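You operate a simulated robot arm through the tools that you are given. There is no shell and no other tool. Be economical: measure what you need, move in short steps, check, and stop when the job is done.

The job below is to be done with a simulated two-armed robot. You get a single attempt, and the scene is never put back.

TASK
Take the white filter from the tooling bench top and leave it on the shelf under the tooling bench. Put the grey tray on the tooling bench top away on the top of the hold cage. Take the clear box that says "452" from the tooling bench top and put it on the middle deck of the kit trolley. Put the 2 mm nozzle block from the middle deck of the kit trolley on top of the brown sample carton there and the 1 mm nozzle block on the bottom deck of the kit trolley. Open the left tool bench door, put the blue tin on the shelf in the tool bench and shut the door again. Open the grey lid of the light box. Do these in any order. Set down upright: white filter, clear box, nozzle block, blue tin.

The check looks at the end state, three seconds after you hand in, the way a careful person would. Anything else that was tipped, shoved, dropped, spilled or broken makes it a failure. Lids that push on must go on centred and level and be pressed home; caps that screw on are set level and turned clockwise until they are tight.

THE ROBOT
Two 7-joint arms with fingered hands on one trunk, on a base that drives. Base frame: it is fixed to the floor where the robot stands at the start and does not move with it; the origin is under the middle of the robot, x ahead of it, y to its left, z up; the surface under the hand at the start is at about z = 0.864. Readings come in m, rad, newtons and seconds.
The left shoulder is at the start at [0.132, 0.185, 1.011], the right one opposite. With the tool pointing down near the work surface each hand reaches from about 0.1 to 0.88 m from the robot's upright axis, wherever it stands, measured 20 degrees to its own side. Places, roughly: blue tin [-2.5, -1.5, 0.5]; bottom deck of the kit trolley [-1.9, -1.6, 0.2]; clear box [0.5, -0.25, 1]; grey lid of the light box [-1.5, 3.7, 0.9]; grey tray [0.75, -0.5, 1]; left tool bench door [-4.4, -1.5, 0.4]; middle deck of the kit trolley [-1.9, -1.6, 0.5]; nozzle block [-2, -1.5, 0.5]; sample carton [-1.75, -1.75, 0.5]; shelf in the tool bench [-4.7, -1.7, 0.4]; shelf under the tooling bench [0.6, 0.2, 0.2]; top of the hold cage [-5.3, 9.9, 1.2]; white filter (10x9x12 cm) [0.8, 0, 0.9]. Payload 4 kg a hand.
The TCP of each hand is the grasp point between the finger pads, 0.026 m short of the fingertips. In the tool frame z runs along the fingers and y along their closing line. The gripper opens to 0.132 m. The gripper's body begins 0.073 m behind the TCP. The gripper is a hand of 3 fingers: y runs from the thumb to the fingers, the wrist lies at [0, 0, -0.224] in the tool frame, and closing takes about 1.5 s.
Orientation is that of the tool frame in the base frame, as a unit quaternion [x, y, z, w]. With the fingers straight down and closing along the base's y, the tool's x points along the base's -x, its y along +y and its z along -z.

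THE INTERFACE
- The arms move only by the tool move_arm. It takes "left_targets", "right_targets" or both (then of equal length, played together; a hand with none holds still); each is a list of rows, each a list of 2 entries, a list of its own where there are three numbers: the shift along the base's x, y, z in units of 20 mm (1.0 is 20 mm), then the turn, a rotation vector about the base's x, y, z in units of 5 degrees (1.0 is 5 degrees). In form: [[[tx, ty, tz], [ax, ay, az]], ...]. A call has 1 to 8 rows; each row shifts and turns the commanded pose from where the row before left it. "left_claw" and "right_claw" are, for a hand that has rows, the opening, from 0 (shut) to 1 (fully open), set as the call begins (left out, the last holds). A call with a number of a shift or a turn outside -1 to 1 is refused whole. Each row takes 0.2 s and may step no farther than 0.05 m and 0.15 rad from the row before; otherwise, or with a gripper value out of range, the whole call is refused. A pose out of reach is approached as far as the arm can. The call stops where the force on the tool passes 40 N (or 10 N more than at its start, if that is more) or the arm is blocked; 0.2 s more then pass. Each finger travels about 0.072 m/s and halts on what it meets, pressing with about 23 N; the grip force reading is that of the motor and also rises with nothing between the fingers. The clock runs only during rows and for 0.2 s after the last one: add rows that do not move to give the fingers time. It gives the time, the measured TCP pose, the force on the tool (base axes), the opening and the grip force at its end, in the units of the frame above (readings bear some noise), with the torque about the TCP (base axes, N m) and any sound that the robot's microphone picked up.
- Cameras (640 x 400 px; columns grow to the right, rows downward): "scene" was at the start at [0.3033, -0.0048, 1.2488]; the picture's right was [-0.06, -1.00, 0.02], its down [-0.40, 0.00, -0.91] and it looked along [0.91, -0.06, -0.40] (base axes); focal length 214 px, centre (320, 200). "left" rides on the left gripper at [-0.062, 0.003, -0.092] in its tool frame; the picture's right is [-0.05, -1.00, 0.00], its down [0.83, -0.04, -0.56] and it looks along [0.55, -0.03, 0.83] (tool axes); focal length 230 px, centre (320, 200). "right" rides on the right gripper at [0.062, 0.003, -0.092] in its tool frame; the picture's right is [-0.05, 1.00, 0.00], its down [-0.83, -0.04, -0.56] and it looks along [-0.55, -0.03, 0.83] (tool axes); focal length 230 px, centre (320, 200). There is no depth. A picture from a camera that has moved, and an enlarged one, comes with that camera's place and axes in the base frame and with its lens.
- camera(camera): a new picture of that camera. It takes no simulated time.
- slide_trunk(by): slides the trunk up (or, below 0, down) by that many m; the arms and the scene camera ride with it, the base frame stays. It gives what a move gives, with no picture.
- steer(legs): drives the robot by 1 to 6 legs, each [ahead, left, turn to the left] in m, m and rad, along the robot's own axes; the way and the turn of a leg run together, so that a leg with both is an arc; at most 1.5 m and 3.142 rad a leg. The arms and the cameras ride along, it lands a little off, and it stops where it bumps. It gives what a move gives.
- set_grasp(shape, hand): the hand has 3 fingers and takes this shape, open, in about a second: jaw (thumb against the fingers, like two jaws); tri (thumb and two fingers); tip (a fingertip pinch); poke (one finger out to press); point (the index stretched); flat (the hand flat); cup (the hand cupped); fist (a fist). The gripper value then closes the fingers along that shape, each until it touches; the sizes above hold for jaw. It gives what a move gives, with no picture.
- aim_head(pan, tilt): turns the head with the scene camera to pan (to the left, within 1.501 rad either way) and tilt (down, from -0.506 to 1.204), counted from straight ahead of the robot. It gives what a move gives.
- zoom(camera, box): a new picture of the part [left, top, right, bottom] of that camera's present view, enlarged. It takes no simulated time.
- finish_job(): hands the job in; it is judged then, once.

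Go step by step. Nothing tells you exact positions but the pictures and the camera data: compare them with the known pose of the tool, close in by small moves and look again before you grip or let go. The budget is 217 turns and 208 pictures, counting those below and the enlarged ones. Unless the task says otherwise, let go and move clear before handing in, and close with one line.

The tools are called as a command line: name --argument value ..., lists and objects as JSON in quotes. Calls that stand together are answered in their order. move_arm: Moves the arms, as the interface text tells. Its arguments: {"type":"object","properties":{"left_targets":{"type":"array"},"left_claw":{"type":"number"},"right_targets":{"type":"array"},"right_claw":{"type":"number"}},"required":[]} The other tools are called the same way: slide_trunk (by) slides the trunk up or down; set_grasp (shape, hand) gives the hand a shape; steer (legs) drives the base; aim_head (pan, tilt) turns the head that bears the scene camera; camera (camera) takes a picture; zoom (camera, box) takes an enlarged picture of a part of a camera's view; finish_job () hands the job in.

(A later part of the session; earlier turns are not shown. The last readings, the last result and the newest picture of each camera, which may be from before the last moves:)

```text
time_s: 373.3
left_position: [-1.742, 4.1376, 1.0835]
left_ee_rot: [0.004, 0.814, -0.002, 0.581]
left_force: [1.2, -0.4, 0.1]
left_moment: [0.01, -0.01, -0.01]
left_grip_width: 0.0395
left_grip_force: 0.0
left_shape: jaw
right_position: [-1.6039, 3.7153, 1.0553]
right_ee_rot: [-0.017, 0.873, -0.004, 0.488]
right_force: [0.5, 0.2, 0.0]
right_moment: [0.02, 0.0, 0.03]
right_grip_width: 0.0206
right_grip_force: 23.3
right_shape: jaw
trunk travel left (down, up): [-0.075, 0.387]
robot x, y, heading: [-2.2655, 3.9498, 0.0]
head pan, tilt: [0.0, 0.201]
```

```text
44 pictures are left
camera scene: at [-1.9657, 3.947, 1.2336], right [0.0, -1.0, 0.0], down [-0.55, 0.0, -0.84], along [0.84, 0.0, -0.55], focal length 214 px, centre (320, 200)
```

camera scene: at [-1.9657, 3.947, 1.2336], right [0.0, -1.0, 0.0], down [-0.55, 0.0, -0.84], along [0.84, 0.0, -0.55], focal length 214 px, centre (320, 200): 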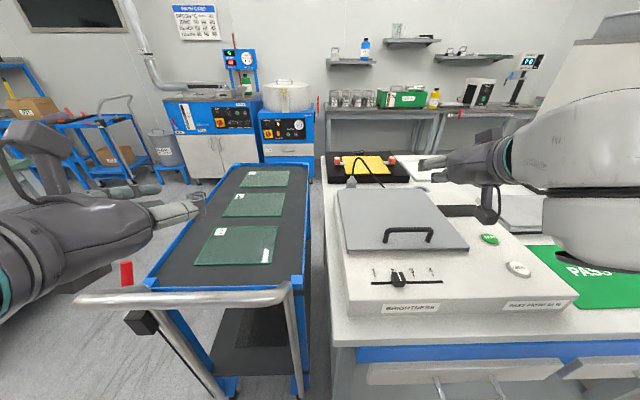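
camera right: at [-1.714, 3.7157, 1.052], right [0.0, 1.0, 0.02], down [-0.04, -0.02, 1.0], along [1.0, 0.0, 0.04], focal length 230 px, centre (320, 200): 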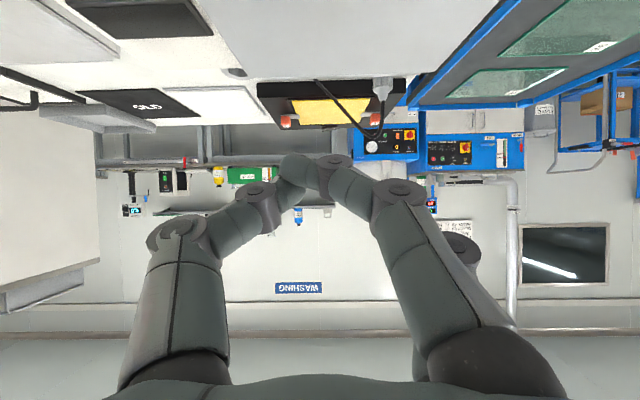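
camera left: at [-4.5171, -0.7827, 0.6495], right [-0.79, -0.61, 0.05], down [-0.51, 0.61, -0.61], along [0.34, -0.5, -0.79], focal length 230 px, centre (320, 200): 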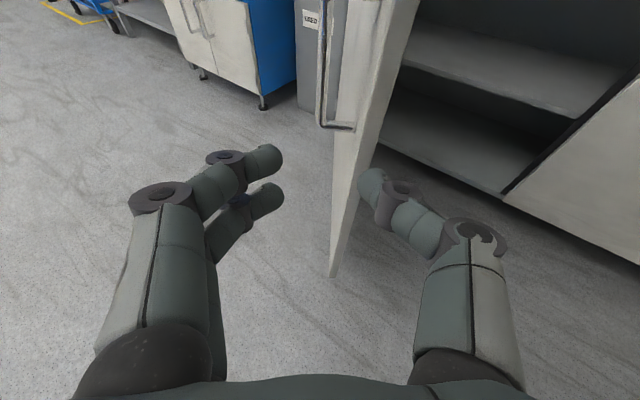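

Now close enough. I open the hand and repeat the straddle approach on the handle.

move_arm --right_targets '[[[-1, 0.28, 0], [0, 0, 0]], [[-1, 0.28, 0], [0, 0, 0]], [[-1, 0.28, 0], [0, 0, 0]], [[-1, 0.28, 0], [0, 0, 0]], [[-1, 0.28, 0], [0, 0, 0]], [[0, 0, -1], [0, 0, 0]], [[0, 0, -1], [0, 0, 0]], [[0, 0, -1], [0, 0, 0]]]' --right_claw 1

move_arm --right_targets '[[[0, 0, -1], [0, 0, 0]], [[0, 0, -1], [0, 0, 0]], [[0, 0, -1], [0, 0, 0]], [[0, 0, -1], [0, 0, 0]], [[1, 0, -0.09], [0, 0, 0]], [[1, 0, -0.09], [0, 0, 0]], [[1, 0, -0.09], [0, 0, 0]], [[1, 0, -0.09], [0, 0, 0]]]'

camera --camera "right"

```text
time_s: 375.1
left_position: [-1.7417, 4.137, 1.0833]
left_ee_rot: [0.003, 0.813, -0.002, 0.582]
left_force: [0.3, 0.7, 0.5]
left_moment: [-0.01, 0.02, 0.01]
left_grip_width: 0.0397
left_grip_force: 0.1
left_shape: jaw
right_position: [-1.6532, 3.7287, 1.0576]
right_ee_rot: [-0.017, 0.873, -0.004, 0.487]
right_force: [0.1, 0.7, -0.3]
right_moment: [-0.02, 0.0, -0.01]
right_grip_width: 0.1317
right_grip_force: 0.0
right_shape: jaw
right hand out of reach, approached as far as the arm can: row 3, 4, 5, 6, 7, 8
trunk travel left (down, up): [-0.075, 0.387]
robot x, y, heading: [-2.2704, 3.9493, -0.007]
head pan, tilt: [0.0, 0.201]
```

```text
time_s: 376.9
left_position: [-1.7409, 4.1373, 1.0832]
left_ee_rot: [0.003, 0.814, -0.002, 0.581]
left_force: [-0.7, 0.6, 0.0]
left_moment: [0.0, 0.0, -0.04]
left_grip_width: 0.0393
left_grip_force: 0.0
left_shape: jaw
right_position: [-1.5708, 3.7283, 1.0523]
right_ee_rot: [-0.017, 0.873, -0.004, 0.487]
right_force: [0.1, 0.9, 0.3]
right_moment: [0.0, 0.0, -0.04]
right_grip_width: 0.132
right_grip_force: 0.0
right_shape: jaw
right hand out of reach, approached as far as the arm can: row 1, 2, 3, 4
trunk travel left (down, up): [-0.075, 0.387]
robot x, y, heading: [-2.2665, 3.9477, -0.002]
head pan, tilt: [0.0, 0.201]
```

```text
43 pictures are left
camera right: at [-1.6819, 3.7293, 1.0484], right [0.0, 1.0, 0.02], down [-0.04, -0.02, 1.0], along [1.0, 0.0, 0.04], focal length 230 px, centre (320, 200)
```

right: 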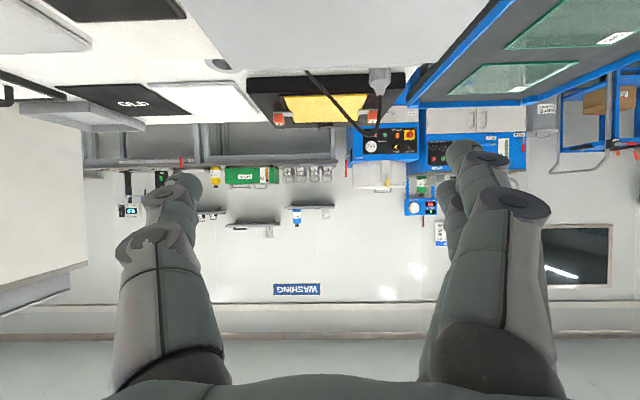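

Too close now for this hand angle. I'll use both hands: right hooks and lifts the handle, left then pushes the lid from inside. I back off a bit and bring both into place.

steer --legs '[[-0.14, 0, 0]]'

move_arm --right_targets '[[[0, -0.1, -0.92], [0, 0, 0]], [[0, -0.1, -0.92], [0, 0, 0]], [[0, -0.1, -0.92], [0, 0, 0]], [[0, -0.1, -0.92], [0, 0, 0]], [[0, -0.1, -0.92], [0, 0, 0]], [[0, -0.1, -0.92], [0, 0, 0]], [[0, 0, -0.92], [0, 0, 0]], [[0, 0, -0.92], [0, 0, 0]]]' --left_targets '[[[0.6, -1, -0.4], [0, 0, 0]], [[0.6, -1, -0.4], [0, 0, 0]], [[0.6, -1, -0.4], [0, 0, 0]], [[0.6, -1, -0.4], [0, 0, 0]], [[0.6, -1, -0.4], [0, 0, 0]], [[0.6, -1, -0.4], [0, 0, 0]], [[0.6, -1, -0.4], [0, 0, 0]], [[0.6, -1, -0.4], [0, 0, 0]]]' --right_claw 0 --left_claw 0

camera --camera "right"

camera --camera "left"

```text
time_s: 378.2
left_position: [-1.8852, 4.139, 1.085]
left_ee_rot: [0.002, 0.813, -0.001, 0.582]
left_force: [0.4, -0.4, 0.3]
left_moment: [-0.01, -0.01, -0.03]
left_grip_width: 0.0397
left_grip_force: 0.1
left_shape: jaw
right_position: [-1.7152, 3.73, 1.0525]
right_ee_rot: [-0.017, 0.873, -0.003, 0.488]
right_force: [0.2, 0.2, 0.6]
right_moment: [0.01, 0.0, 0.01]
right_grip_width: 0.1318
right_grip_force: 0.0
right_shape: jaw
trunk travel left (down, up): [-0.075, 0.387]
robot x, y, heading: [-2.4093, 3.9474, -0.001]
head pan, tilt: [0.0, 0.201]
```

```text
time_s: 380.0
left_position: [-1.7889, 3.9755, 1.0168]
left_ee_rot: [0.002, 0.814, -0.001, 0.581]
left_force: [0.2, 0.3, 0.8]
left_moment: [0.05, 0.01, 0.0]
left_grip_width: 0.0001
left_grip_force: 23.0
left_shape: jaw
right_position: [-1.7141, 3.7137, 0.9039]
right_ee_rot: [-0.018, 0.873, -0.002, 0.487]
right_force: [0.2, -0.7, -0.4]
right_moment: [0.0, 0.03, -0.02]
right_grip_width: 0.0001
right_grip_force: 23.5
right_shape: jaw
trunk travel left (down, up): [-0.075, 0.387]
robot x, y, heading: [-2.409, 3.944, -0.004]
head pan, tilt: [0.0, 0.201]
```

```text
42 pictures are left
camera right: at [-1.8253, 3.7147, 0.9003], right [0.0, 1.0, 0.02], down [-0.04, -0.02, 1.0], along [1.0, 0.0, 0.04], focal length 230 px, centre (320, 200)
```

right: 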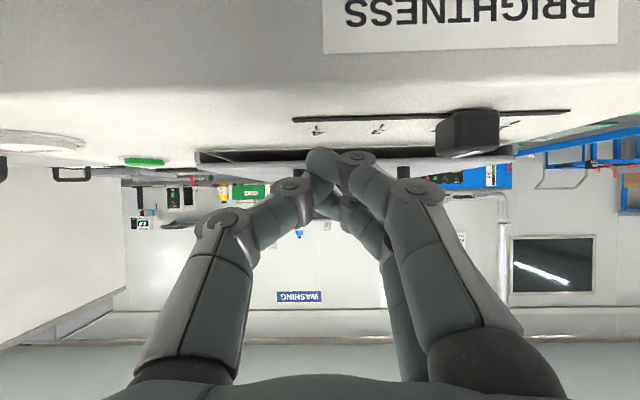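

```text
41 pictures are left
camera left: at [-1.8568, 3.9785, 1.1044], right [0.01, -1.0, 0.05], down [-0.79, -0.04, -0.61], along [0.61, -0.03, -0.79], focal length 230 px, centre (320, 200)
```

left: 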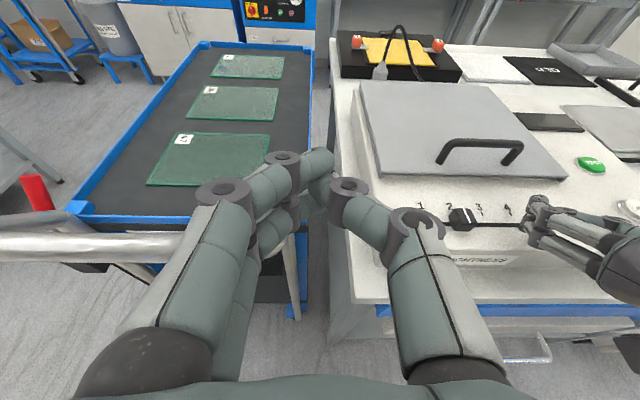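

Both views are good. Right slides under the bar; left comes around in front of the lid's left part.

move_arm --right_targets '[[[1, 0, 0], [0, 0, 0]], [[1, 0, 0], [0, 0, 0]], [[1, 0, 0], [0, 0, 0]], [[1, 0, 0], [0, 0, 0]], [[0.6, 0, 0], [0, 0, 0]], [[0, 0, 0], [0, 0, 0]], [[0, 0, 0], [0, 0, 0]]]' --left_targets '[[[0.2, -0.93, -0.2], [0, 0, 0]], [[0.2, -0.93, -0.3], [0, 0, 0]], [[0.2, -0.93, -0.3], [0, 0, 0]], [[0.2, -0.93, -0.3], [0, 0, 0]], [[0.3, -0.93, -0.3], [0, 0, 0]], [[0.3, -0.93, -0.3], [0, 0, 0]], [[0.3, -0.93, -0.3], [0, 0, 0]]]'

camera --camera "left"

```text
time_s: 381.6
left_position: [-1.7598, 3.8498, 0.9819]
left_ee_rot: [0.003, 0.812, -0.002, 0.584]
left_force: [-0.3, -0.2, -0.2]
left_moment: [0.02, -0.04, 0.01]
left_grip_width: 0.0
left_grip_force: 23.0
left_shape: jaw
right_position: [-1.6278, 3.7191, 0.9084]
right_ee_rot: [-0.02, 0.872, -0.002, 0.489]
right_force: [-32.5, 6.5, 2.4]
right_moment: [0.01, 0.14, 0.03]
right_grip_width: 0.0002
right_grip_force: 22.6
right_shape: jaw
trunk travel left (down, up): [-0.075, 0.387]
robot x, y, heading: [-2.4092, 3.9469, 0.002]
head pan, tilt: [0.0, 0.201]
```

```text
40 pictures are left
camera left: at [-1.8273, 3.8535, 1.0689], right [0.01, -1.0, 0.05], down [-0.79, -0.04, -0.61], along [0.61, -0.03, -0.79], focal length 230 px, centre (320, 200)
```

left: 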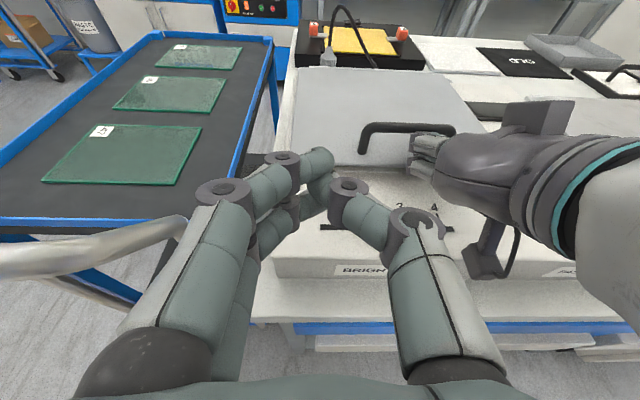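

The right fingertips bumped the handle's right leg. I back off, recentre with the hand open to straddle as before, then close.

move_arm --right_targets '[[[-1, 0.4, 0], [0, 0, 0]], [[-1, 0.4, 0], [0, 0, 0]], [[-1, 0.4, 0], [0, 0, 0]], [[0, 0, 0], [0, 0, 0]], [[0.5, 0, 0], [0, 0, 0]], [[1, 0, 0], [0, 0, 0]], [[1, 0, 0], [0, 0, 0]], [[0.9, 0, 0], [0, 0, 0]]]' --right_claw 1

move_arm --right_targets '[[[0, 0, 0], [0, 0, 0]], [[0, 0, 0], [0, 0, 0]], [[0, 0, 0], [0, 0, 0]], [[0, 0, 0], [0, 0, 0]], [[0, 0, 0], [0, 0, 0]], [[0, 0, 0], [0, 0, 0]]]' --right_claw 0

move_arm --right_targets '[[[0, 0, 0.6], [0, 0, 0]], [[0, 0, 0.8], [0, 0, 0]], [[0.1, 0, 0.9], [0, 0, 0]], [[0.2, 0, 0.9], [0, 0, 0]], [[0.3, 0, 0.85], [0, 0, 0]]]'

camera --camera "left"

```text
time_s: 383.4
left_position: [-1.7564, 3.8485, 0.9794]
left_ee_rot: [0.002, 0.813, 0.0, 0.582]
left_force: [-0.4, 0.0, -0.7]
left_moment: [0.01, 0.02, 0.01]
left_grip_width: 0.0
left_grip_force: 22.9
left_shape: jaw
right_position: [-1.6129, 3.7445, 0.9056]
right_ee_rot: [-0.018, 0.873, -0.003, 0.488]
right_force: [-0.2, 0.2, 1.4]
right_moment: [0.15, -0.01, -0.03]
right_grip_width: 0.132
right_grip_force: 0.1
right_shape: jaw
trunk travel left (down, up): [-0.075, 0.387]
robot x, y, heading: [-2.4082, 3.9457, 0.004]
head pan, tilt: [0.0, 0.201]
```

```text
time_s: 384.8
left_position: [-1.7567, 3.853, 0.979]
left_ee_rot: [0.002, 0.813, -0.002, 0.582]
left_force: [0.3, -0.2, 0.0]
left_moment: [0.01, -0.01, -0.01]
left_grip_width: 0.0
left_grip_force: 23.0
left_shape: jaw
right_position: [-1.6149, 3.7491, 0.906]
right_ee_rot: [-0.021, 0.873, -0.002, 0.488]
right_force: [-2.3, 25.5, 1.4]
right_moment: [1.36, -0.03, -0.11]
right_grip_width: 0.0554
right_grip_force: 23.1
right_shape: jaw
trunk travel left (down, up): [-0.075, 0.387]
robot x, y, heading: [-2.4104, 3.946, 0.002]
head pan, tilt: [0.0, 0.201]
```

```text
time_s: 386.0
left_position: [-1.7517, 3.8527, 0.9761]
left_ee_rot: [0.001, 0.815, -0.002, 0.58]
left_force: [-0.6, 0.0, 0.0]
left_moment: [-0.02, 0.0, 0.01]
left_grip_width: 0.0003
left_grip_force: 23.2
left_shape: jaw
right_position: [-1.5982, 3.7462, 0.9811]
right_ee_rot: [-0.018, 0.875, -0.005, 0.485]
right_force: [22.6, 26.7, -12.2]
right_moment: [-0.86, 0.2, -0.55]
right_grip_width: 0.0497
right_grip_force: 23.3
right_shape: jaw
trunk travel left (down, up): [-0.075, 0.387]
robot x, y, heading: [-2.4092, 3.9492, 0.0]
head pan, tilt: [0.0, 0.201]
```

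```text
39 pictures are left
camera left: at [-1.8187, 3.8561, 1.0637], right [0.01, -1.0, 0.05], down [-0.8, -0.04, -0.6], along [0.6, -0.03, -0.8], focal length 230 px, centre (320, 200)
```

left: 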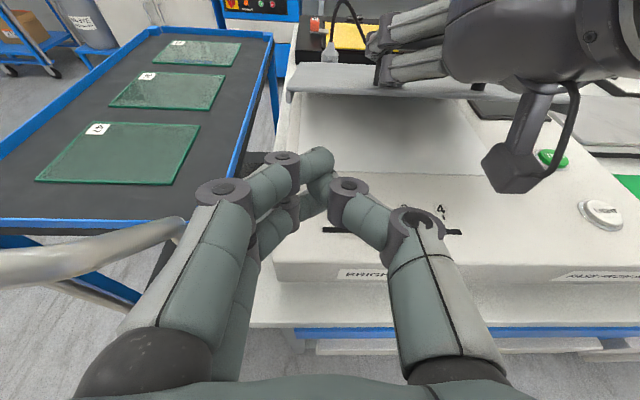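

The lid is partly up, held by the right hand. Right lifts further while left starts moving in beneath it.

move_arm --right_targets '[[[0.3, 0, 0.8], [0, 0, 0]], [[0.35, 0, 0.8], [0, 0, 0]], [[0.45, 0, 0.75], [0, 0, 0]], [[0.5, 0, 0.7], [0, 0, 0]], [[0, 0, 0], [0, 0, 0]], [[0, 0, 0], [0, 0, 0]], [[0, 0, 0], [0, 0, 0]], [[0, 0, 0], [0, 0, 0]]]' --left_targets '[[[0, 0, 0], [0, 0, 0]], [[0, 0, 0], [0, 0, 0]], [[0.5, -0.1, 0], [0, 0, 0]], [[1, -0.1, 0], [0, 0, 0]], [[1, -0.1, 0], [0, 0, 0]], [[1, -0.1, 0], [0, 0, 0]], [[1, 0, 0], [0, 0, 0]], [[1, 0, 0], [0, 0, 0]]]'

camera --camera "left"

```text
time_s: 387.8
left_position: [-1.6461, 3.8405, 0.9785]
left_ee_rot: [0.003, 0.814, -0.001, 0.582]
left_force: [0.0, 0.7, 0.3]
left_moment: [0.02, 0.02, 0.01]
left_grip_width: 0.0
left_grip_force: 22.8
left_shape: jaw
right_position: [-1.57, 3.7413, 1.0476]
right_ee_rot: [-0.018, 0.872, -0.003, 0.489]
right_force: [-1.2, -0.5, 0.4]
right_moment: [0.04, -0.04, 0.0]
right_grip_width: 0.0309
right_grip_force: 23.2
right_shape: jaw
trunk travel left (down, up): [-0.075, 0.387]
robot x, y, heading: [-2.4067, 3.948, 0.002]
head pan, tilt: [0.0, 0.201]
```

```text
38 pictures are left
camera left: at [-1.7129, 3.844, 1.0671], right [0.01, -1.0, 0.05], down [-0.79, -0.04, -0.61], along [0.61, -0.03, -0.79], focal length 230 px, centre (320, 200)
```

left: 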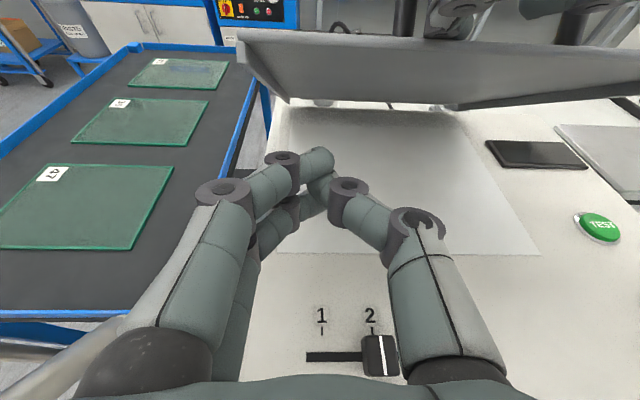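

The lid is about 38 degrees up with room beneath. Left goes further in and both hands raise it along the arc.

move_arm --right_targets '[[[0, 0, 0], [0, 0, 0]], [[0, 0, 0], [0, 0, 0]], [[0, 0, 0], [0, 0, 0]], [[0, 0, 0], [0, 0, 0]], [[0.8, 0, 0.6], [0, 0, 0]], [[0.85, 0, 0.5], [0, 0, 0]], [[0.85, 0, 0.5], [0, 0, 0]], [[0.9, 0, 0.4], [0, 0, 0]]]' --left_targets '[[[1, 0, 0], [0, 0, 0]], [[1, 0, 0], [0, 0, 0]], [[1, 0, 0], [0, 0, 0]], [[1, 0, 0.3], [0, 0, 0]], [[0.4, 0, 1], [0, 0, 0]], [[0.4, 0, 1], [0, 0, 0]], [[0.4, 0, 1], [0, 0, 0]], [[0.4, 0, 1], [0, 0, 0]]]'

camera --camera "left"

```text
time_s: 389.4
left_position: [-1.5443, 3.8383, 1.0363]
left_ee_rot: [0.004, 0.817, -0.001, 0.576]
left_force: [-4.1, 0.9, -2.0]
left_moment: [-0.02, 0.02, 0.01]
left_grip_width: 0.0001
left_grip_force: 22.6
left_shape: jaw
right_position: [-1.5237, 3.743, 1.0916]
right_ee_rot: [-0.017, 0.868, 0.001, 0.497]
right_force: [-0.7, 0.3, 7.4]
right_moment: [0.35, 0.07, -0.01]
right_grip_width: 0.0317
right_grip_force: 23.2
right_shape: jaw
trunk travel left (down, up): [-0.075, 0.387]
robot x, y, heading: [-2.4098, 3.9459, -0.004]
head pan, tilt: [0.0, 0.201]
stopped in row 8 (right hand): the force on the tool passed its limit at 42 N (the readings are from after the stop); the commanded pose is now the measured one
```

```text
37 pictures are left
camera left: at [-1.6105, 3.8415, 1.125], right [0.01, -1.0, 0.05], down [-0.8, -0.04, -0.6], along [0.6, -0.03, -0.8], focal length 230 px, centre (320, 200)
```

left: 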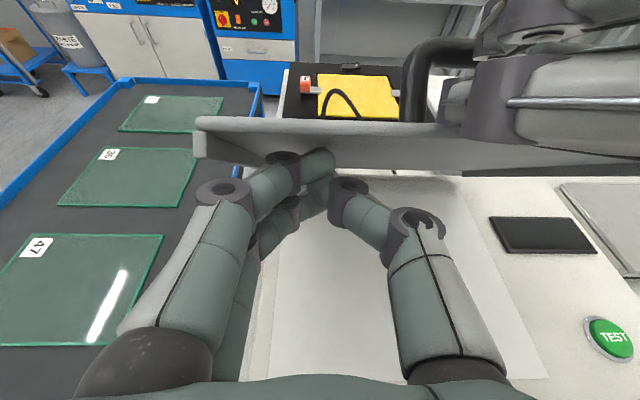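

Left now supports the lid from beneath at about 50 degrees. I withdraw the right hand from the handle.

move_arm --right_targets '[[[0, 0, 0.1], [0, 0, 0]], [[0, 0, 0], [0, 0, 0]], [[0, 0, 0], [0, 0, 0]], [[-0.8, 0, 0.6], [0, 0, 0]], [[-0.8, 0, 0.6], [0, 0, 0]], [[-0.8, 0, 0.6], [0, 0, 0]], [[-0.8, 0, 0.6], [0, 0, 0]], [[-0.8, 0, 0.6], [0, 0, 0]]]' --right_claw 0.5

camera --camera "left"

```text
time_s: 391.2
left_position: [-1.5443, 3.8384, 1.0385]
left_ee_rot: [0.004, 0.816, -0.002, 0.578]
left_force: [0.0, -0.8, -0.4]
left_moment: [0.03, -0.02, 0.02]
left_grip_width: 0.0
left_grip_force: 23.1
left_shape: jaw
right_position: [-1.6014, 3.7426, 1.1525]
right_ee_rot: [-0.017, 0.868, -0.001, 0.496]
right_force: [0.5, 1.0, -0.1]
right_moment: [-0.01, 0.03, -0.02]
right_grip_width: 0.0653
right_grip_force: 0.0
right_shape: jaw
trunk travel left (down, up): [-0.075, 0.387]
robot x, y, heading: [-2.4096, 3.9431, 0.006]
head pan, tilt: [0.0, 0.201]
```

```text
36 pictures are left
camera left: at [-1.6109, 3.8422, 1.1269], right [0.01, -1.0, 0.05], down [-0.8, -0.04, -0.6], along [0.6, -0.03, -0.8], focal length 230 px, centre (320, 200)
```

left: 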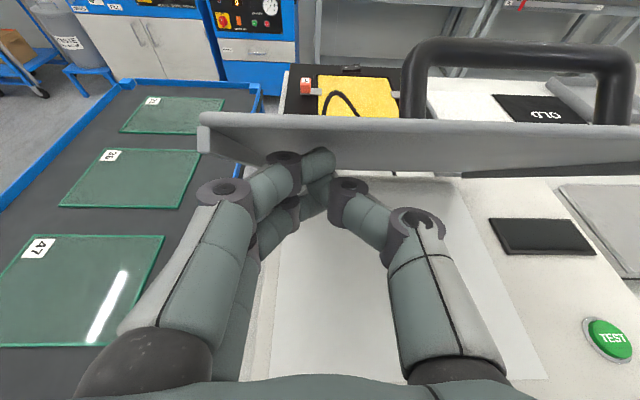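

The lid holds by itself. I push it further back with the left hand.

move_arm --left_targets '[[[0.9, 0, 0.2], [0, 0, 0]], [[0.9, 0, 0.2], [0, 0, 0]], [[0.9, 0, 0.2], [0, 0, 0]], [[0.9, 0, 0.1], [0, 0, 0]], [[0.9, 0, 0], [0, 0, 0]], [[0.9, 0, 0], [0, 0, 0]], [[0.9, 0, 0], [0, 0, 0]], [[0.9, 0, 0], [0, 0, 0]]]'

camera --camera "left"

```text
time_s: 393.0
left_position: [-1.4571, 3.853, 1.0506]
left_ee_rot: [-0.003, 0.817, 0.002, 0.576]
left_force: [-0.7, 0.1, 0.2]
left_moment: [-0.01, 0.06, -0.05]
left_grip_width: 0.0
left_grip_force: 22.7
left_shape: jaw
left hand out of reach, approached as far as the arm can: row 5, 6, 7, 8
right_position: [-1.6005, 3.7439, 1.1509]
right_ee_rot: [-0.016, 0.868, -0.001, 0.496]
right_force: [-0.3, 0.0, -0.1]
right_moment: [0.01, 0.0, 0.05]
right_grip_width: 0.0654
right_grip_force: 0.1
right_shape: jaw
trunk travel left (down, up): [-0.075, 0.387]
robot x, y, heading: [-2.41, 3.9482, 0.004]
head pan, tilt: [0.0, 0.201]
```

```text
35 pictures are left
camera left: at [-1.5223, 3.8561, 1.1385], right [0.03, -1.0, 0.05], down [-0.8, -0.05, -0.6], along [0.6, -0.02, -0.8], focal length 230 px, centre (320, 200)
```

left: 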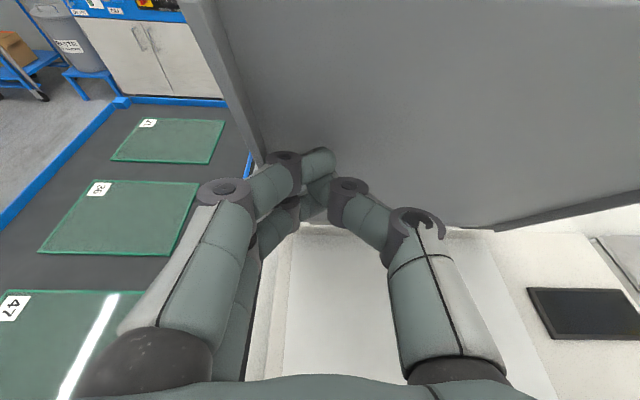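

The lid is about 75–80 degrees open. I creep the base forward 8 cm so the left fingertips push it past vertical.

steer --legs '[[0.08, 0, 0]]'

camera --camera "left"

```text
time_s: 394.1
left_position: [-1.377, 3.8549, 1.0514]
left_ee_rot: [-0.004, 0.817, 0.002, 0.577]
left_force: [0.5, 0.0, 0.7]
left_moment: [0.01, -0.03, -0.02]
left_grip_width: 0.0001
left_grip_force: 22.6
left_shape: jaw
right_position: [-1.5199, 3.7446, 1.1517]
right_ee_rot: [-0.018, 0.868, 0.0, 0.496]
right_force: [0.3, 0.4, 0.0]
right_moment: [-0.01, -0.04, -0.01]
right_grip_width: 0.0654
right_grip_force: 0.1
right_shape: jaw
trunk travel left (down, up): [-0.075, 0.387]
robot x, y, heading: [-2.333, 3.9427, 0.002]
head pan, tilt: [0.0, 0.201]
```

```text
34 pictures are left
camera left: at [-1.4429, 3.8577, 1.1395], right [0.03, -1.0, 0.05], down [-0.8, -0.05, -0.6], along [0.6, -0.02, -0.8], focal length 230 px, centre (320, 200)
```

left: 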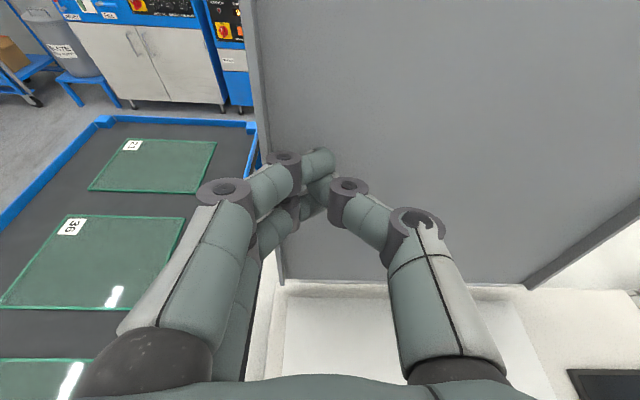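

The lid is past vertical. I back straight out and verify it stays open.

steer --legs '[[-0.6, 0, 0]]'

camera --camera "scene"

```text
time_s: 397.6
left_position: [-1.9937, 3.8487, 1.0514]
left_ee_rot: [-0.002, 0.817, 0.0, 0.576]
left_force: [0.0, -0.2, -0.3]
left_moment: [-0.02, -0.01, 0.01]
left_grip_width: 0.0
left_grip_force: 23.0
left_shape: jaw
right_position: [-2.1406, 3.7388, 1.1506]
right_ee_rot: [-0.013, 0.868, -0.002, 0.496]
right_force: [-0.5, 0.0, 0.6]
right_moment: [0.02, 0.01, 0.0]
right_grip_width: 0.0653
right_grip_force: 0.0
right_shape: jaw
trunk travel left (down, up): [-0.075, 0.387]
robot x, y, heading: [-2.9437, 3.952, -0.007]
head pan, tilt: [0.0, 0.201]
```

```text
33 pictures are left
camera scene: at [-2.6466, 3.9469, 1.2337], right [-0.01, -1.0, 0.0], down [-0.55, 0.0, -0.84], along [0.84, -0.01, -0.55], focal length 214 px, centre (320, 200)
```

scene: 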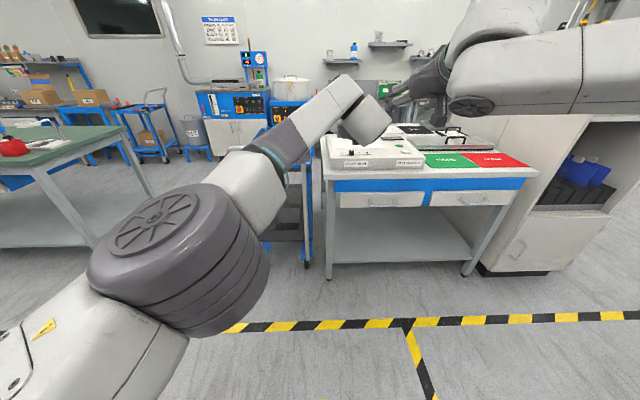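

I'll confirm the lid later when passing. Now I drive to the tooling bench for the grey tray, facing it.

steer --legs '[[0, -1.48, 0.007], [0, -1.48, 0], [0, -1.45, 0], [1.3, 0, 0], [1.0, 0, 0]]'

move_arm --left_targets '[[[-1, 0.8, 0.5], [0, 1, 0]], [[-1, 0.8, 0.5], [0, 1, 0]], [[-1, 0.8, 0.5], [0, 1, 0]], [[-1, 0.8, 0.5], [0, 1, 0]], [[-1, 0.8, 0.5], [0, 1, 0]], [[-1, 0.8, 0.5], [0, 1, 0]], [[-1, 0.8, 0], [0, 0, 0]], [[-1, 0.8, 0], [0, 0, 0]]]' --right_targets '[[[-0.5, 0, 0], [0, 0.5, 0]], [[-0.5, 0, 0], [0, 0.5, 0]], [[-0.5, 0, 0], [0, 0.5, 0]], [[-0.5, 0, 0], [0, 0.5, 0]], [[-0.5, 0, 0], [0, 0.5, 0]], [[-0.5, 0, 0], [0, 0.5, 0]], [[-0.5, 0, 0], [0, 0.5, 0]], [[-0.5, 0, 0], [0, 0.3, 0]]]' --left_claw 0.5

slide_trunk --by 0.1

aim_head --pan 0 --tilt 0.25

camera --camera "scene"

```text
time_s: 429.3
left_position: [0.2616, -0.7127, 1.0512]
left_ee_rot: [0.033, 0.816, -0.025, 0.576]
left_force: [0.2, -0.3, -0.1]
left_moment: [0.01, -0.01, -0.02]
left_grip_width: 0.0
left_grip_force: 23.1
left_shape: jaw
right_position: [0.1056, -0.8113, 1.1514]
right_ee_rot: [0.024, 0.869, -0.023, 0.494]
right_force: [0.4, -0.2, -0.5]
right_moment: [0.03, -0.03, 0.01]
right_grip_width: 0.0654
right_grip_force: 0.0
right_shape: jaw
trunk travel left (down, up): [-0.075, 0.387]
robot x, y, heading: [-0.6772, -0.5337, -0.089]
head pan, tilt: [0.0, 0.201]
```

```text
time_s: 431.1
left_position: [0.1001, -0.5836, 1.1126]
left_ee_rot: [0.025, 0.937, -0.032, 0.346]
left_force: [0.4, 0.2, -0.2]
left_moment: [-0.01, 0.01, 0.0]
left_grip_width: 0.0661
left_grip_force: 0.0
left_shape: jaw
right_position: [0.0252, -0.8101, 1.1517]
right_ee_rot: [0.02, 0.938, -0.027, 0.346]
right_force: [-0.6, 0.4, -0.2]
right_moment: [0.0, 0.02, 0.0]
right_grip_width: 0.0657
right_grip_force: 0.0
right_shape: jaw
trunk travel left (down, up): [-0.075, 0.387]
robot x, y, heading: [-0.679, -0.5302, -0.09]
head pan, tilt: [0.0, 0.201]
```

```text
time_s: 432.4
left_position: [0.1024, -0.584, 1.2102]
left_ee_rot: [0.025, 0.938, -0.032, 0.345]
left_force: [0.5, 0.2, 0.2]
left_moment: [0.0, -0.01, 0.03]
left_grip_width: 0.0661
left_grip_force: 0.0
left_shape: jaw
right_position: [0.0259, -0.8104, 1.2515]
right_ee_rot: [0.019, 0.938, -0.027, 0.345]
right_force: [-0.1, -0.7, -0.8]
right_moment: [-0.01, -0.03, -0.02]
right_grip_width: 0.0654
right_grip_force: 0.0
right_shape: jaw
trunk travel left (down, up): [-0.175, 0.287]
robot x, y, heading: [-0.682, -0.5325, -0.096]
head pan, tilt: [0.0, 0.201]
```

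```text
time_s: 433.0
left_position: [0.1014, -0.5853, 1.2113]
left_ee_rot: [0.025, 0.937, -0.032, 0.346]
left_force: [0.5, 0.4, 0.0]
left_moment: [0.0, 0.02, -0.04]
left_grip_width: 0.0659
left_grip_force: 0.1
left_shape: jaw
right_position: [0.0272, -0.8108, 1.2517]
right_ee_rot: [0.02, 0.938, -0.027, 0.345]
right_force: [-0.8, 0.5, 0.2]
right_moment: [0.02, -0.01, 0.04]
right_grip_width: 0.0655
right_grip_force: 0.1
right_shape: jaw
trunk travel left (down, up): [-0.175, 0.287]
robot x, y, heading: [-0.6814, -0.5325, -0.097]
head pan, tilt: [0.0, 0.25]
```

```text
32 pictures are left
camera scene: at [-0.4735, -0.5514, 1.3782], right [-0.09, -1.0, 0.0], down [-0.44, 0.04, -0.9], along [0.89, -0.08, -0.44], focal length 214 px, centre (320, 200)
```

scene: 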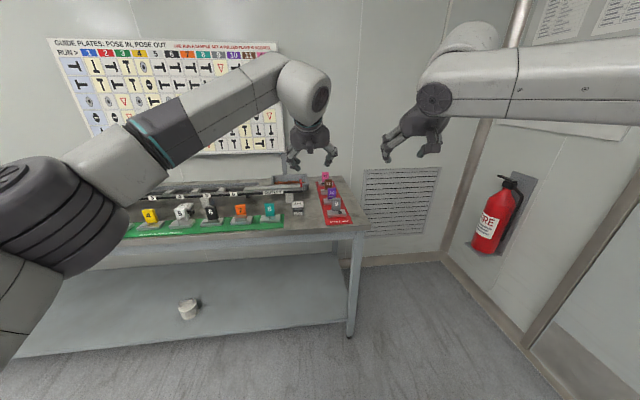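

The tray is at the back right of the bench. I square up and drive in to working distance with both hands high above it.

steer --legs '[[0, 0, 0.097], [0.5, 0.08, 0], [0.14, 0, 0]]'

camera --camera "left"

camera --camera "right"

```text
time_s: 437.5
left_position: [0.7559, -0.4276, 1.2138]
left_ee_rot: [-0.019, 0.937, -0.016, 0.347]
left_force: [-0.1, -0.1, 0.3]
left_moment: [0.02, 0.04, -0.01]
left_grip_width: 0.0657
left_grip_force: 0.0
left_shape: jaw
right_position: [0.7027, -0.6606, 1.2524]
right_ee_rot: [-0.026, 0.937, -0.01, 0.348]
right_force: [0.2, -0.1, 0.4]
right_moment: [0.01, -0.02, 0.01]
right_grip_width: 0.0654
right_grip_force: 0.0
right_shape: jaw
trunk travel left (down, up): [-0.175, 0.287]
robot x, y, heading: [-0.0233, -0.4512, 0.003]
head pan, tilt: [0.0, 0.25]
```

```text
31 pictures are left
camera left: at [0.7431, -0.4208, 1.3229], right [0.06, -0.99, 0.08], down [-0.99, -0.07, -0.12], along [0.12, -0.07, -0.99], focal length 230 px, centre (320, 200)
```

left: 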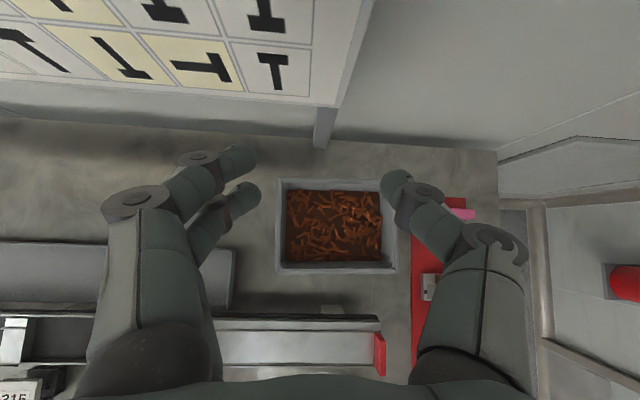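

```text
30 pictures are left
camera right: at [0.5958, -0.6604, 1.2836], right [0.0, 1.0, 0.0], down [0.27, 0.0, 0.96], along [0.96, 0.0, -0.27], focal length 230 px, centre (320, 200)
```

right: 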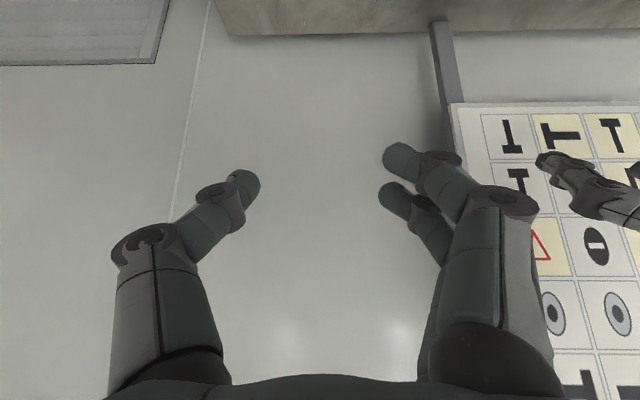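

From two views the tray rim is at z ≈ 0.91, x 0.66–0.83, y -0.375 to -0.60. I lower both hands above its left and right walls.

move_arm --left_targets '[[[-0.03, 0.155, -0.716], [0, 0, 0]], [[-0.03, 0.155, -0.716], [0, 0, 0]], [[-0.03, 0.155, -0.716], [0, 0, 0]], [[-0.03, 0.155, -0.716], [0, 0, 0]], [[-0.03, 0.155, -0.716], [0, 0, 0]], [[-0.03, 0.155, -0.716], [0, 0, 0]], [[-0.03, 0.155, -0.716], [0, 0, 0]], [[-0.03, 0.155, -0.716], [0, 0, 0]]]' --right_targets '[[[0.13, 0.2, -0.836], [0, 0, 0]], [[0.13, 0.2, -0.836], [0, 0, 0]], [[0.13, 0.2, -0.836], [0, 0, 0]], [[0.13, 0.2, -0.836], [0, 0, 0]], [[0.13, 0.2, -0.836], [0, 0, 0]], [[0.13, 0.2, -0.836], [0, 0, 0]], [[0.13, 0.2, -0.836], [0, 0, 0]], [[0.13, 0.2, -0.836], [0, 0, 0]]]'

move_arm --left_targets '[[[-0.03, 0.155, -0.716], [0, 0, 0]], [[-0.03, 0.155, -0.716], [0, 0, 0]], [[-0.03, 0.155, -0.716], [0, 0, 0]], [[-0.03, 0.155, -0.716], [0, 0, 0]], [[-0.03, 0.155, -0.716], [0, 0, 0]], [[-0.03, 0.155, -0.716], [0, 0, 0]], [[-0.03, 0.155, -0.716], [0, 0, 0]], [[-0.03, 0.155, -0.716], [0, 0, 0]]]' --right_targets '[[[0.13, 0.2, -0.836], [0, 0, 0]], [[0.13, 0.2, -0.836], [0, 0, 0]], [[0.13, 0.2, -0.836], [0, 0, 0]], [[0.13, 0.2, -0.836], [0, 0, 0]], [[0.13, 0.2, -0.836], [0, 0, 0]], [[0.13, 0.2, -0.836], [0, 0, 0]], [[0.13, 0.2, -0.836], [0, 0, 0]], [[0.13, 0.2, -0.836], [0, 0, 0]]]'

camera --camera "left"

camera --camera "right"

```text
time_s: 439.3
left_position: [0.7534, -0.4043, 1.098]
left_ee_rot: [-0.019, 0.938, -0.016, 0.347]
left_force: [-0.1, 0.4, 0.0]
left_moment: [0.03, 0.0, 0.0]
left_grip_width: 0.0662
left_grip_force: 0.1
left_shape: jaw
right_position: [0.7273, -0.6321, 1.1191]
right_ee_rot: [-0.025, 0.938, -0.011, 0.346]
right_force: [-0.6, 0.7, 0.1]
right_moment: [0.0, 0.0, 0.02]
right_grip_width: 0.0655
right_grip_force: 0.0
right_shape: jaw
trunk travel left (down, up): [-0.175, 0.287]
robot x, y, heading: [-0.0245, -0.4539, 0.003]
head pan, tilt: [0.0, 0.25]
```

```text
time_s: 441.1
left_position: [0.7493, -0.3801, 0.9816]
left_ee_rot: [-0.019, 0.938, -0.015, 0.346]
left_force: [-0.1, 0.1, -0.4]
left_moment: [0.02, 0.0, -0.01]
left_grip_width: 0.066
left_grip_force: 0.0
left_shape: jaw
right_position: [0.7458, -0.5963, 0.9847]
right_ee_rot: [-0.024, 0.938, -0.011, 0.346]
right_force: [0.8, -0.2, 0.0]
right_moment: [0.02, 0.01, 0.0]
right_grip_width: 0.0654
right_grip_force: 0.1
right_shape: jaw
trunk travel left (down, up): [-0.175, 0.287]
robot x, y, heading: [-0.0243, -0.4503, 0.005]
head pan, tilt: [0.0, 0.25]
```

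```text
29 pictures are left
camera left: at [0.7358, -0.3724, 1.0912], right [0.06, -1.0, 0.08], down [-0.99, -0.07, -0.12], along [0.12, -0.07, -0.99], focal length 230 px, centre (320, 200)
```

left: 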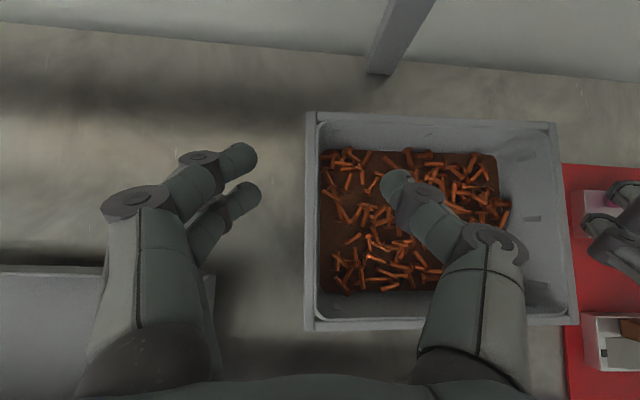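

```text
28 pictures are left
camera right: at [0.6393, -0.5962, 1.0154], right [0.0, 1.0, 0.0], down [0.27, 0.0, 0.96], along [0.96, 0.0, -0.27], focal length 230 px, centre (320, 200)
```

right: 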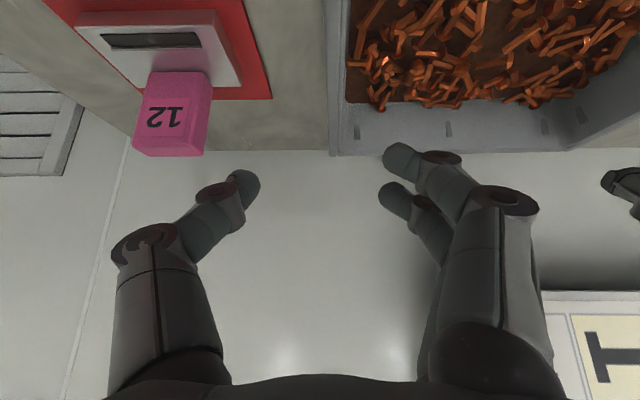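

Alignment is good; right needs 1.3 cm toward the tray. I lower both hands over the walls and look.

move_arm --left_targets '[[[0, 0, -0.8], [0, 0, 0]], [[0, 0, -0.8], [0, 0, 0]], [[0, 0, -0.8], [0, 0, 0]], [[0, 0, -0.5], [0, 0, 0]], [[0, 0, -0.4], [0, 0, 0]]]' --right_targets '[[[0, 0.65, -0.6], [0, 0, 0]], [[0, 0, -0.9], [0, 0, 0]], [[0, 0, -0.9], [0, 0, 0]], [[0, 0, -0.6], [0, 0, 0]], [[0, 0, -0.5], [0, 0, 0]]]'

camera --camera "right"

camera --camera "left"

```text
time_s: 442.3
left_position: [0.7484, -0.3787, 0.9168]
left_ee_rot: [-0.019, 0.938, -0.014, 0.345]
left_force: [0.2, -0.7, -0.6]
left_moment: [0.02, 0.03, -0.05]
left_grip_width: 0.0658
left_grip_force: 0.1
left_shape: jaw
right_position: [0.7392, -0.5894, 0.9175]
right_ee_rot: [-0.025, 0.937, -0.01, 0.347]
right_force: [-0.2, 0.4, -0.3]
right_moment: [0.01, 0.01, 0.0]
right_grip_width: 0.0654
right_grip_force: 0.0
right_shape: jaw
right hand out of reach, approached as far as the arm can: row 3, 5
trunk travel left (down, up): [-0.175, 0.287]
robot x, y, heading: [-0.0224, -0.4524, 0.005]
head pan, tilt: [0.0, 0.25]
```

```text
27 pictures are left
camera right: at [0.6316, -0.5896, 0.9475], right [0.0, 1.0, 0.0], down [0.27, 0.0, 0.96], along [0.96, 0.0, -0.27], focal length 230 px, centre (320, 200)
```

right: 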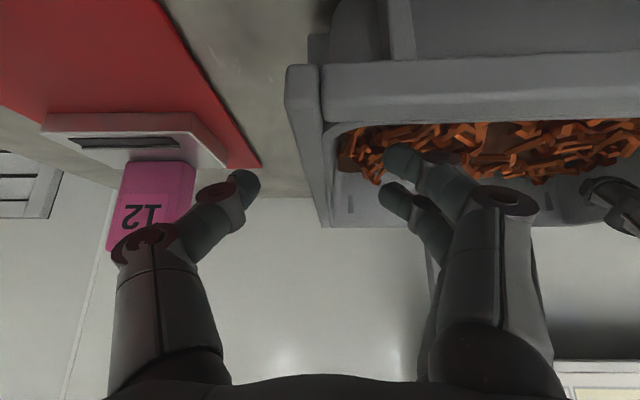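

```text
26 pictures are left
camera left: at [0.7348, -0.3715, 1.0262], right [0.06, -1.0, 0.08], down [-0.99, -0.07, -0.12], along [0.12, -0.07, -0.99], focal length 230 px, centre (320, 200)
```

left: 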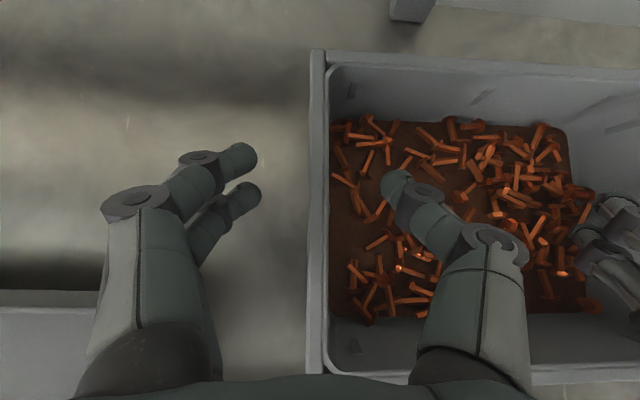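

Both walls lie between the fingers. I close both hands on them.

move_arm --left_targets '[[[0, 0, 0], [0, 0, 0]], [[0, 0, 0], [0, 0, 0]], [[0, 0, 0], [0, 0, 0]], [[0, 0, 0], [0, 0, 0]], [[0, 0, 0], [0, 0, 0]], [[0, 0, 0], [0, 0, 0]]]' --right_targets '[[[0, 0, 0], [0, 0, 0]], [[0, 0, 0], [0, 0, 0]], [[0, 0, 0], [0, 0, 0]], [[0, 0, 0], [0, 0, 0]], [[0, 0, 0], [0, 0, 0]], [[0, 0, 0], [0, 0, 0]]]' --left_claw 0 --right_claw 0

move_arm --left_targets '[[[0, 0, 0.3], [0, 0, 0]], [[0, 0, 0.4], [0, 0, 0]], [[0, 0, 0.5], [0, 0, 0]], [[0, 0, 0.5], [0, 0, 0]]]' --right_targets '[[[0, 0, 0.3], [0, 0, 0]], [[0, 0, 0.4], [0, 0, 0]], [[0, 0, 0.5], [0, 0, 0]], [[0, 0, 0.5], [0, 0, 0]]]'

camera --camera "scene"

```text
time_s: 443.7
left_position: [0.748, -0.378, 0.9156]
left_ee_rot: [-0.019, 0.938, -0.016, 0.346]
left_force: [0.9, 0.0, -0.3]
left_moment: [-0.02, -0.02, 0.02]
left_grip_width: 0.0048
left_grip_force: 22.6
left_shape: jaw
right_position: [0.7393, -0.5902, 0.9179]
right_ee_rot: [-0.025, 0.938, -0.01, 0.347]
right_force: [0.6, 1.0, -0.3]
right_moment: [0.05, 0.0, 0.03]
right_grip_width: 0.0061
right_grip_force: 23.0
right_shape: jaw
trunk travel left (down, up): [-0.175, 0.287]
robot x, y, heading: [-0.025, -0.4516, -0.0]
head pan, tilt: [0.0, 0.25]
```

```text
time_s: 444.7
left_position: [0.7492, -0.3781, 0.9509]
left_ee_rot: [-0.019, 0.938, -0.015, 0.346]
left_force: [-0.7, -2.6, -3.6]
left_moment: [-0.03, 0.03, 0.03]
left_grip_width: 0.0045
left_grip_force: 23.1
left_shape: jaw
right_position: [0.7388, -0.5903, 0.951]
right_ee_rot: [-0.025, 0.938, -0.011, 0.347]
right_force: [0.1, 1.7, -4.3]
right_moment: [0.07, 0.04, 0.06]
right_grip_width: 0.006
right_grip_force: 24.0
right_shape: jaw
trunk travel left (down, up): [-0.175, 0.287]
robot x, y, heading: [-0.028, -0.4473, 0.007]
head pan, tilt: [0.0, 0.25]
```

```text
25 pictures are left
camera scene: at [0.1825, -0.4503, 1.3783], right [0.0, -1.0, 0.0], down [-0.44, 0.0, -0.9], along [0.9, 0.0, -0.44], focal length 214 px, centre (320, 200)
```

scene: 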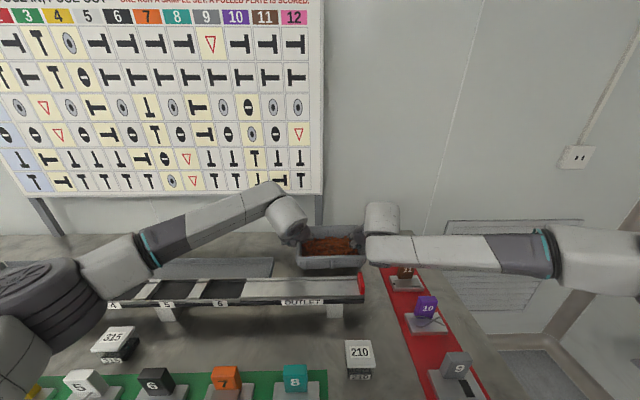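

The tray is lifted level (about 0.8 kg). I raise it well clear, then pull it back toward me, both hands together.

move_arm --left_targets '[[[0, 0, 0.8], [0, 0, 0]], [[0, 0, 0.9], [0, 0, 0]], [[0, 0, 0.9], [0, 0, 0]], [[0, 0, 0.9], [0, 0, 0]], [[-0.2, 0, 0.9], [0, 0, 0]], [[-0.4, 0, 0.9], [0, 0, 0]], [[-0.6, 0, 0.9], [0, 0, 0]], [[-0.8, 0, 0.6], [0, 0, 0]]]' --right_targets '[[[0, 0, 0.8], [0, 0, 0]], [[0, 0, 0.9], [0, 0, 0]], [[0, 0, 0.9], [0, 0, 0]], [[0, 0, 0.9], [0, 0, 0]], [[-0.2, 0, 0.9], [0, 0, 0]], [[-0.4, 0, 0.9], [0, 0, 0]], [[-0.6, 0, 0.9], [0, 0, 0]], [[-0.8, 0, 0.6], [0, 0, 0]]]'

move_arm --left_targets '[[[-0.9, 0, 0], [0, 0, 0]], [[-0.9, 0, 0], [0, 0, 0]], [[-0.9, 0, 0], [0, 0, 0]], [[-0.9, 0, 0], [0, 0, 0]], [[-0.9, 0, 0], [0, 0, 0]]]' --right_targets '[[[-0.9, 0, 0], [0, 0, 0]], [[-0.9, 0, 0], [0, 0, 0]], [[-0.9, 0, 0], [0, 0, 0]], [[-0.9, 0, 0], [0, 0, 0]], [[-0.9, 0, 0], [0, 0, 0]]]'

steer --legs '[[-0.7, 0, 0]]'

camera --camera "scene"

```text
time_s: 446.5
left_position: [0.7076, -0.3779, 1.0882]
left_ee_rot: [-0.018, 0.938, -0.017, 0.347]
left_force: [-0.2, -9.6, -5.0]
left_moment: [-0.13, 0.0, -0.05]
left_grip_width: 0.0046
left_grip_force: 22.5
left_shape: jaw
right_position: [0.6975, -0.5915, 1.088]
right_ee_rot: [-0.025, 0.938, -0.01, 0.347]
right_force: [0.5, 7.9, -3.2]
right_moment: [0.17, 0.02, 0.15]
right_grip_width: 0.0057
right_grip_force: 22.9
right_shape: jaw
trunk travel left (down, up): [-0.175, 0.287]
robot x, y, heading: [-0.0256, -0.4507, 0.002]
head pan, tilt: [0.0, 0.25]
```

```text
time_s: 447.7
left_position: [0.6165, -0.3785, 1.0861]
left_ee_rot: [-0.02, 0.938, -0.016, 0.347]
left_force: [0.3, -0.1, -3.4]
left_moment: [-0.02, -0.01, 0.03]
left_grip_width: 0.0042
left_grip_force: 23.1
left_shape: jaw
right_position: [0.61, -0.5911, 1.0857]
right_ee_rot: [-0.025, 0.938, -0.01, 0.346]
right_force: [-0.1, 0.6, -4.1]
right_moment: [0.01, 0.04, 0.02]
right_grip_width: 0.0058
right_grip_force: 23.3
right_shape: jaw
trunk travel left (down, up): [-0.175, 0.287]
robot x, y, heading: [-0.0253, -0.4506, -0.002]
head pan, tilt: [0.0, 0.25]
```

```text
time_s: 451.6
left_position: [-0.0808, -0.3803, 1.0834]
left_ee_rot: [-0.017, 0.938, -0.017, 0.346]
left_force: [0.3, 3.2, -3.8]
left_moment: [0.03, 0.02, 0.06]
left_grip_width: 0.0045
left_grip_force: 23.9
left_shape: jaw
right_position: [-0.0896, -0.593, 1.0854]
right_ee_rot: [-0.023, 0.938, -0.011, 0.345]
right_force: [-1.2, -3.0, -4.0]
right_moment: [0.0, 0.04, 0.03]
right_grip_width: 0.0055
right_grip_force: 23.2
right_shape: jaw
trunk travel left (down, up): [-0.175, 0.287]
robot x, y, heading: [-0.7224, -0.4528, 0.0]
head pan, tilt: [0.0, 0.25]
```

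```text
24 pictures are left
camera scene: at [-0.5166, -0.4512, 1.3781], right [0.0, -1.0, 0.0], down [-0.44, 0.0, -0.9], along [0.9, 0.0, -0.44], focal length 214 px, centre (320, 200)
```

scene: 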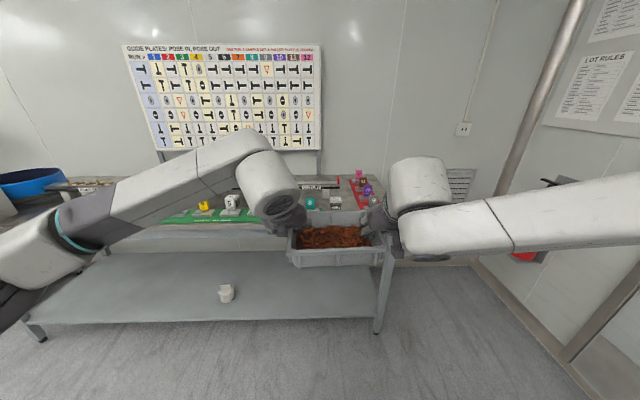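

The tray rides level. I back into the aisle, turn toward +y, and drive up the aisle.

steer --legs '[[-1.2, 0, 0], [-1.05, 0, 0], [0, 0, 1.571], [1.4, 0, 0], [1.4, 0, 0]]'

camera --camera "scene"

```text
time_s: 479.6
left_position: [-3.066, 3.0123, 1.0842]
left_ee_rot: [0.678, -0.649, -0.234, -0.256]
left_force: [-2.2, 0.4, -4.4]
left_moment: [-0.05, 0.03, 0.11]
left_grip_width: 0.0046
left_grip_force: 23.4
left_shape: jaw
right_position: [-2.8551, 3.0042, 1.0852]
right_ee_rot: [0.681, -0.645, -0.237, -0.252]
right_force: [1.9, -0.1, -3.8]
right_moment: [-0.06, 0.01, 0.02]
right_grip_width: 0.0056
right_grip_force: 23.1
right_shape: jaw
trunk travel left (down, up): [-0.175, 0.287]
robot x, y, heading: [-2.9898, 2.368, 1.576]
head pan, tilt: [0.0, 0.25]
```

```text
23 pictures are left
camera scene: at [-2.9917, 2.5767, 1.3782], right [1.0, 0.01, 0.0], down [0.0, -0.44, -0.9], along [0.0, 0.9, -0.44], focal length 214 px, centre (320, 200)
```

scene: 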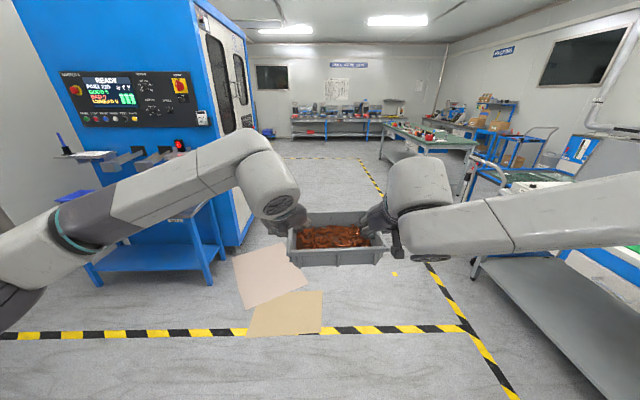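

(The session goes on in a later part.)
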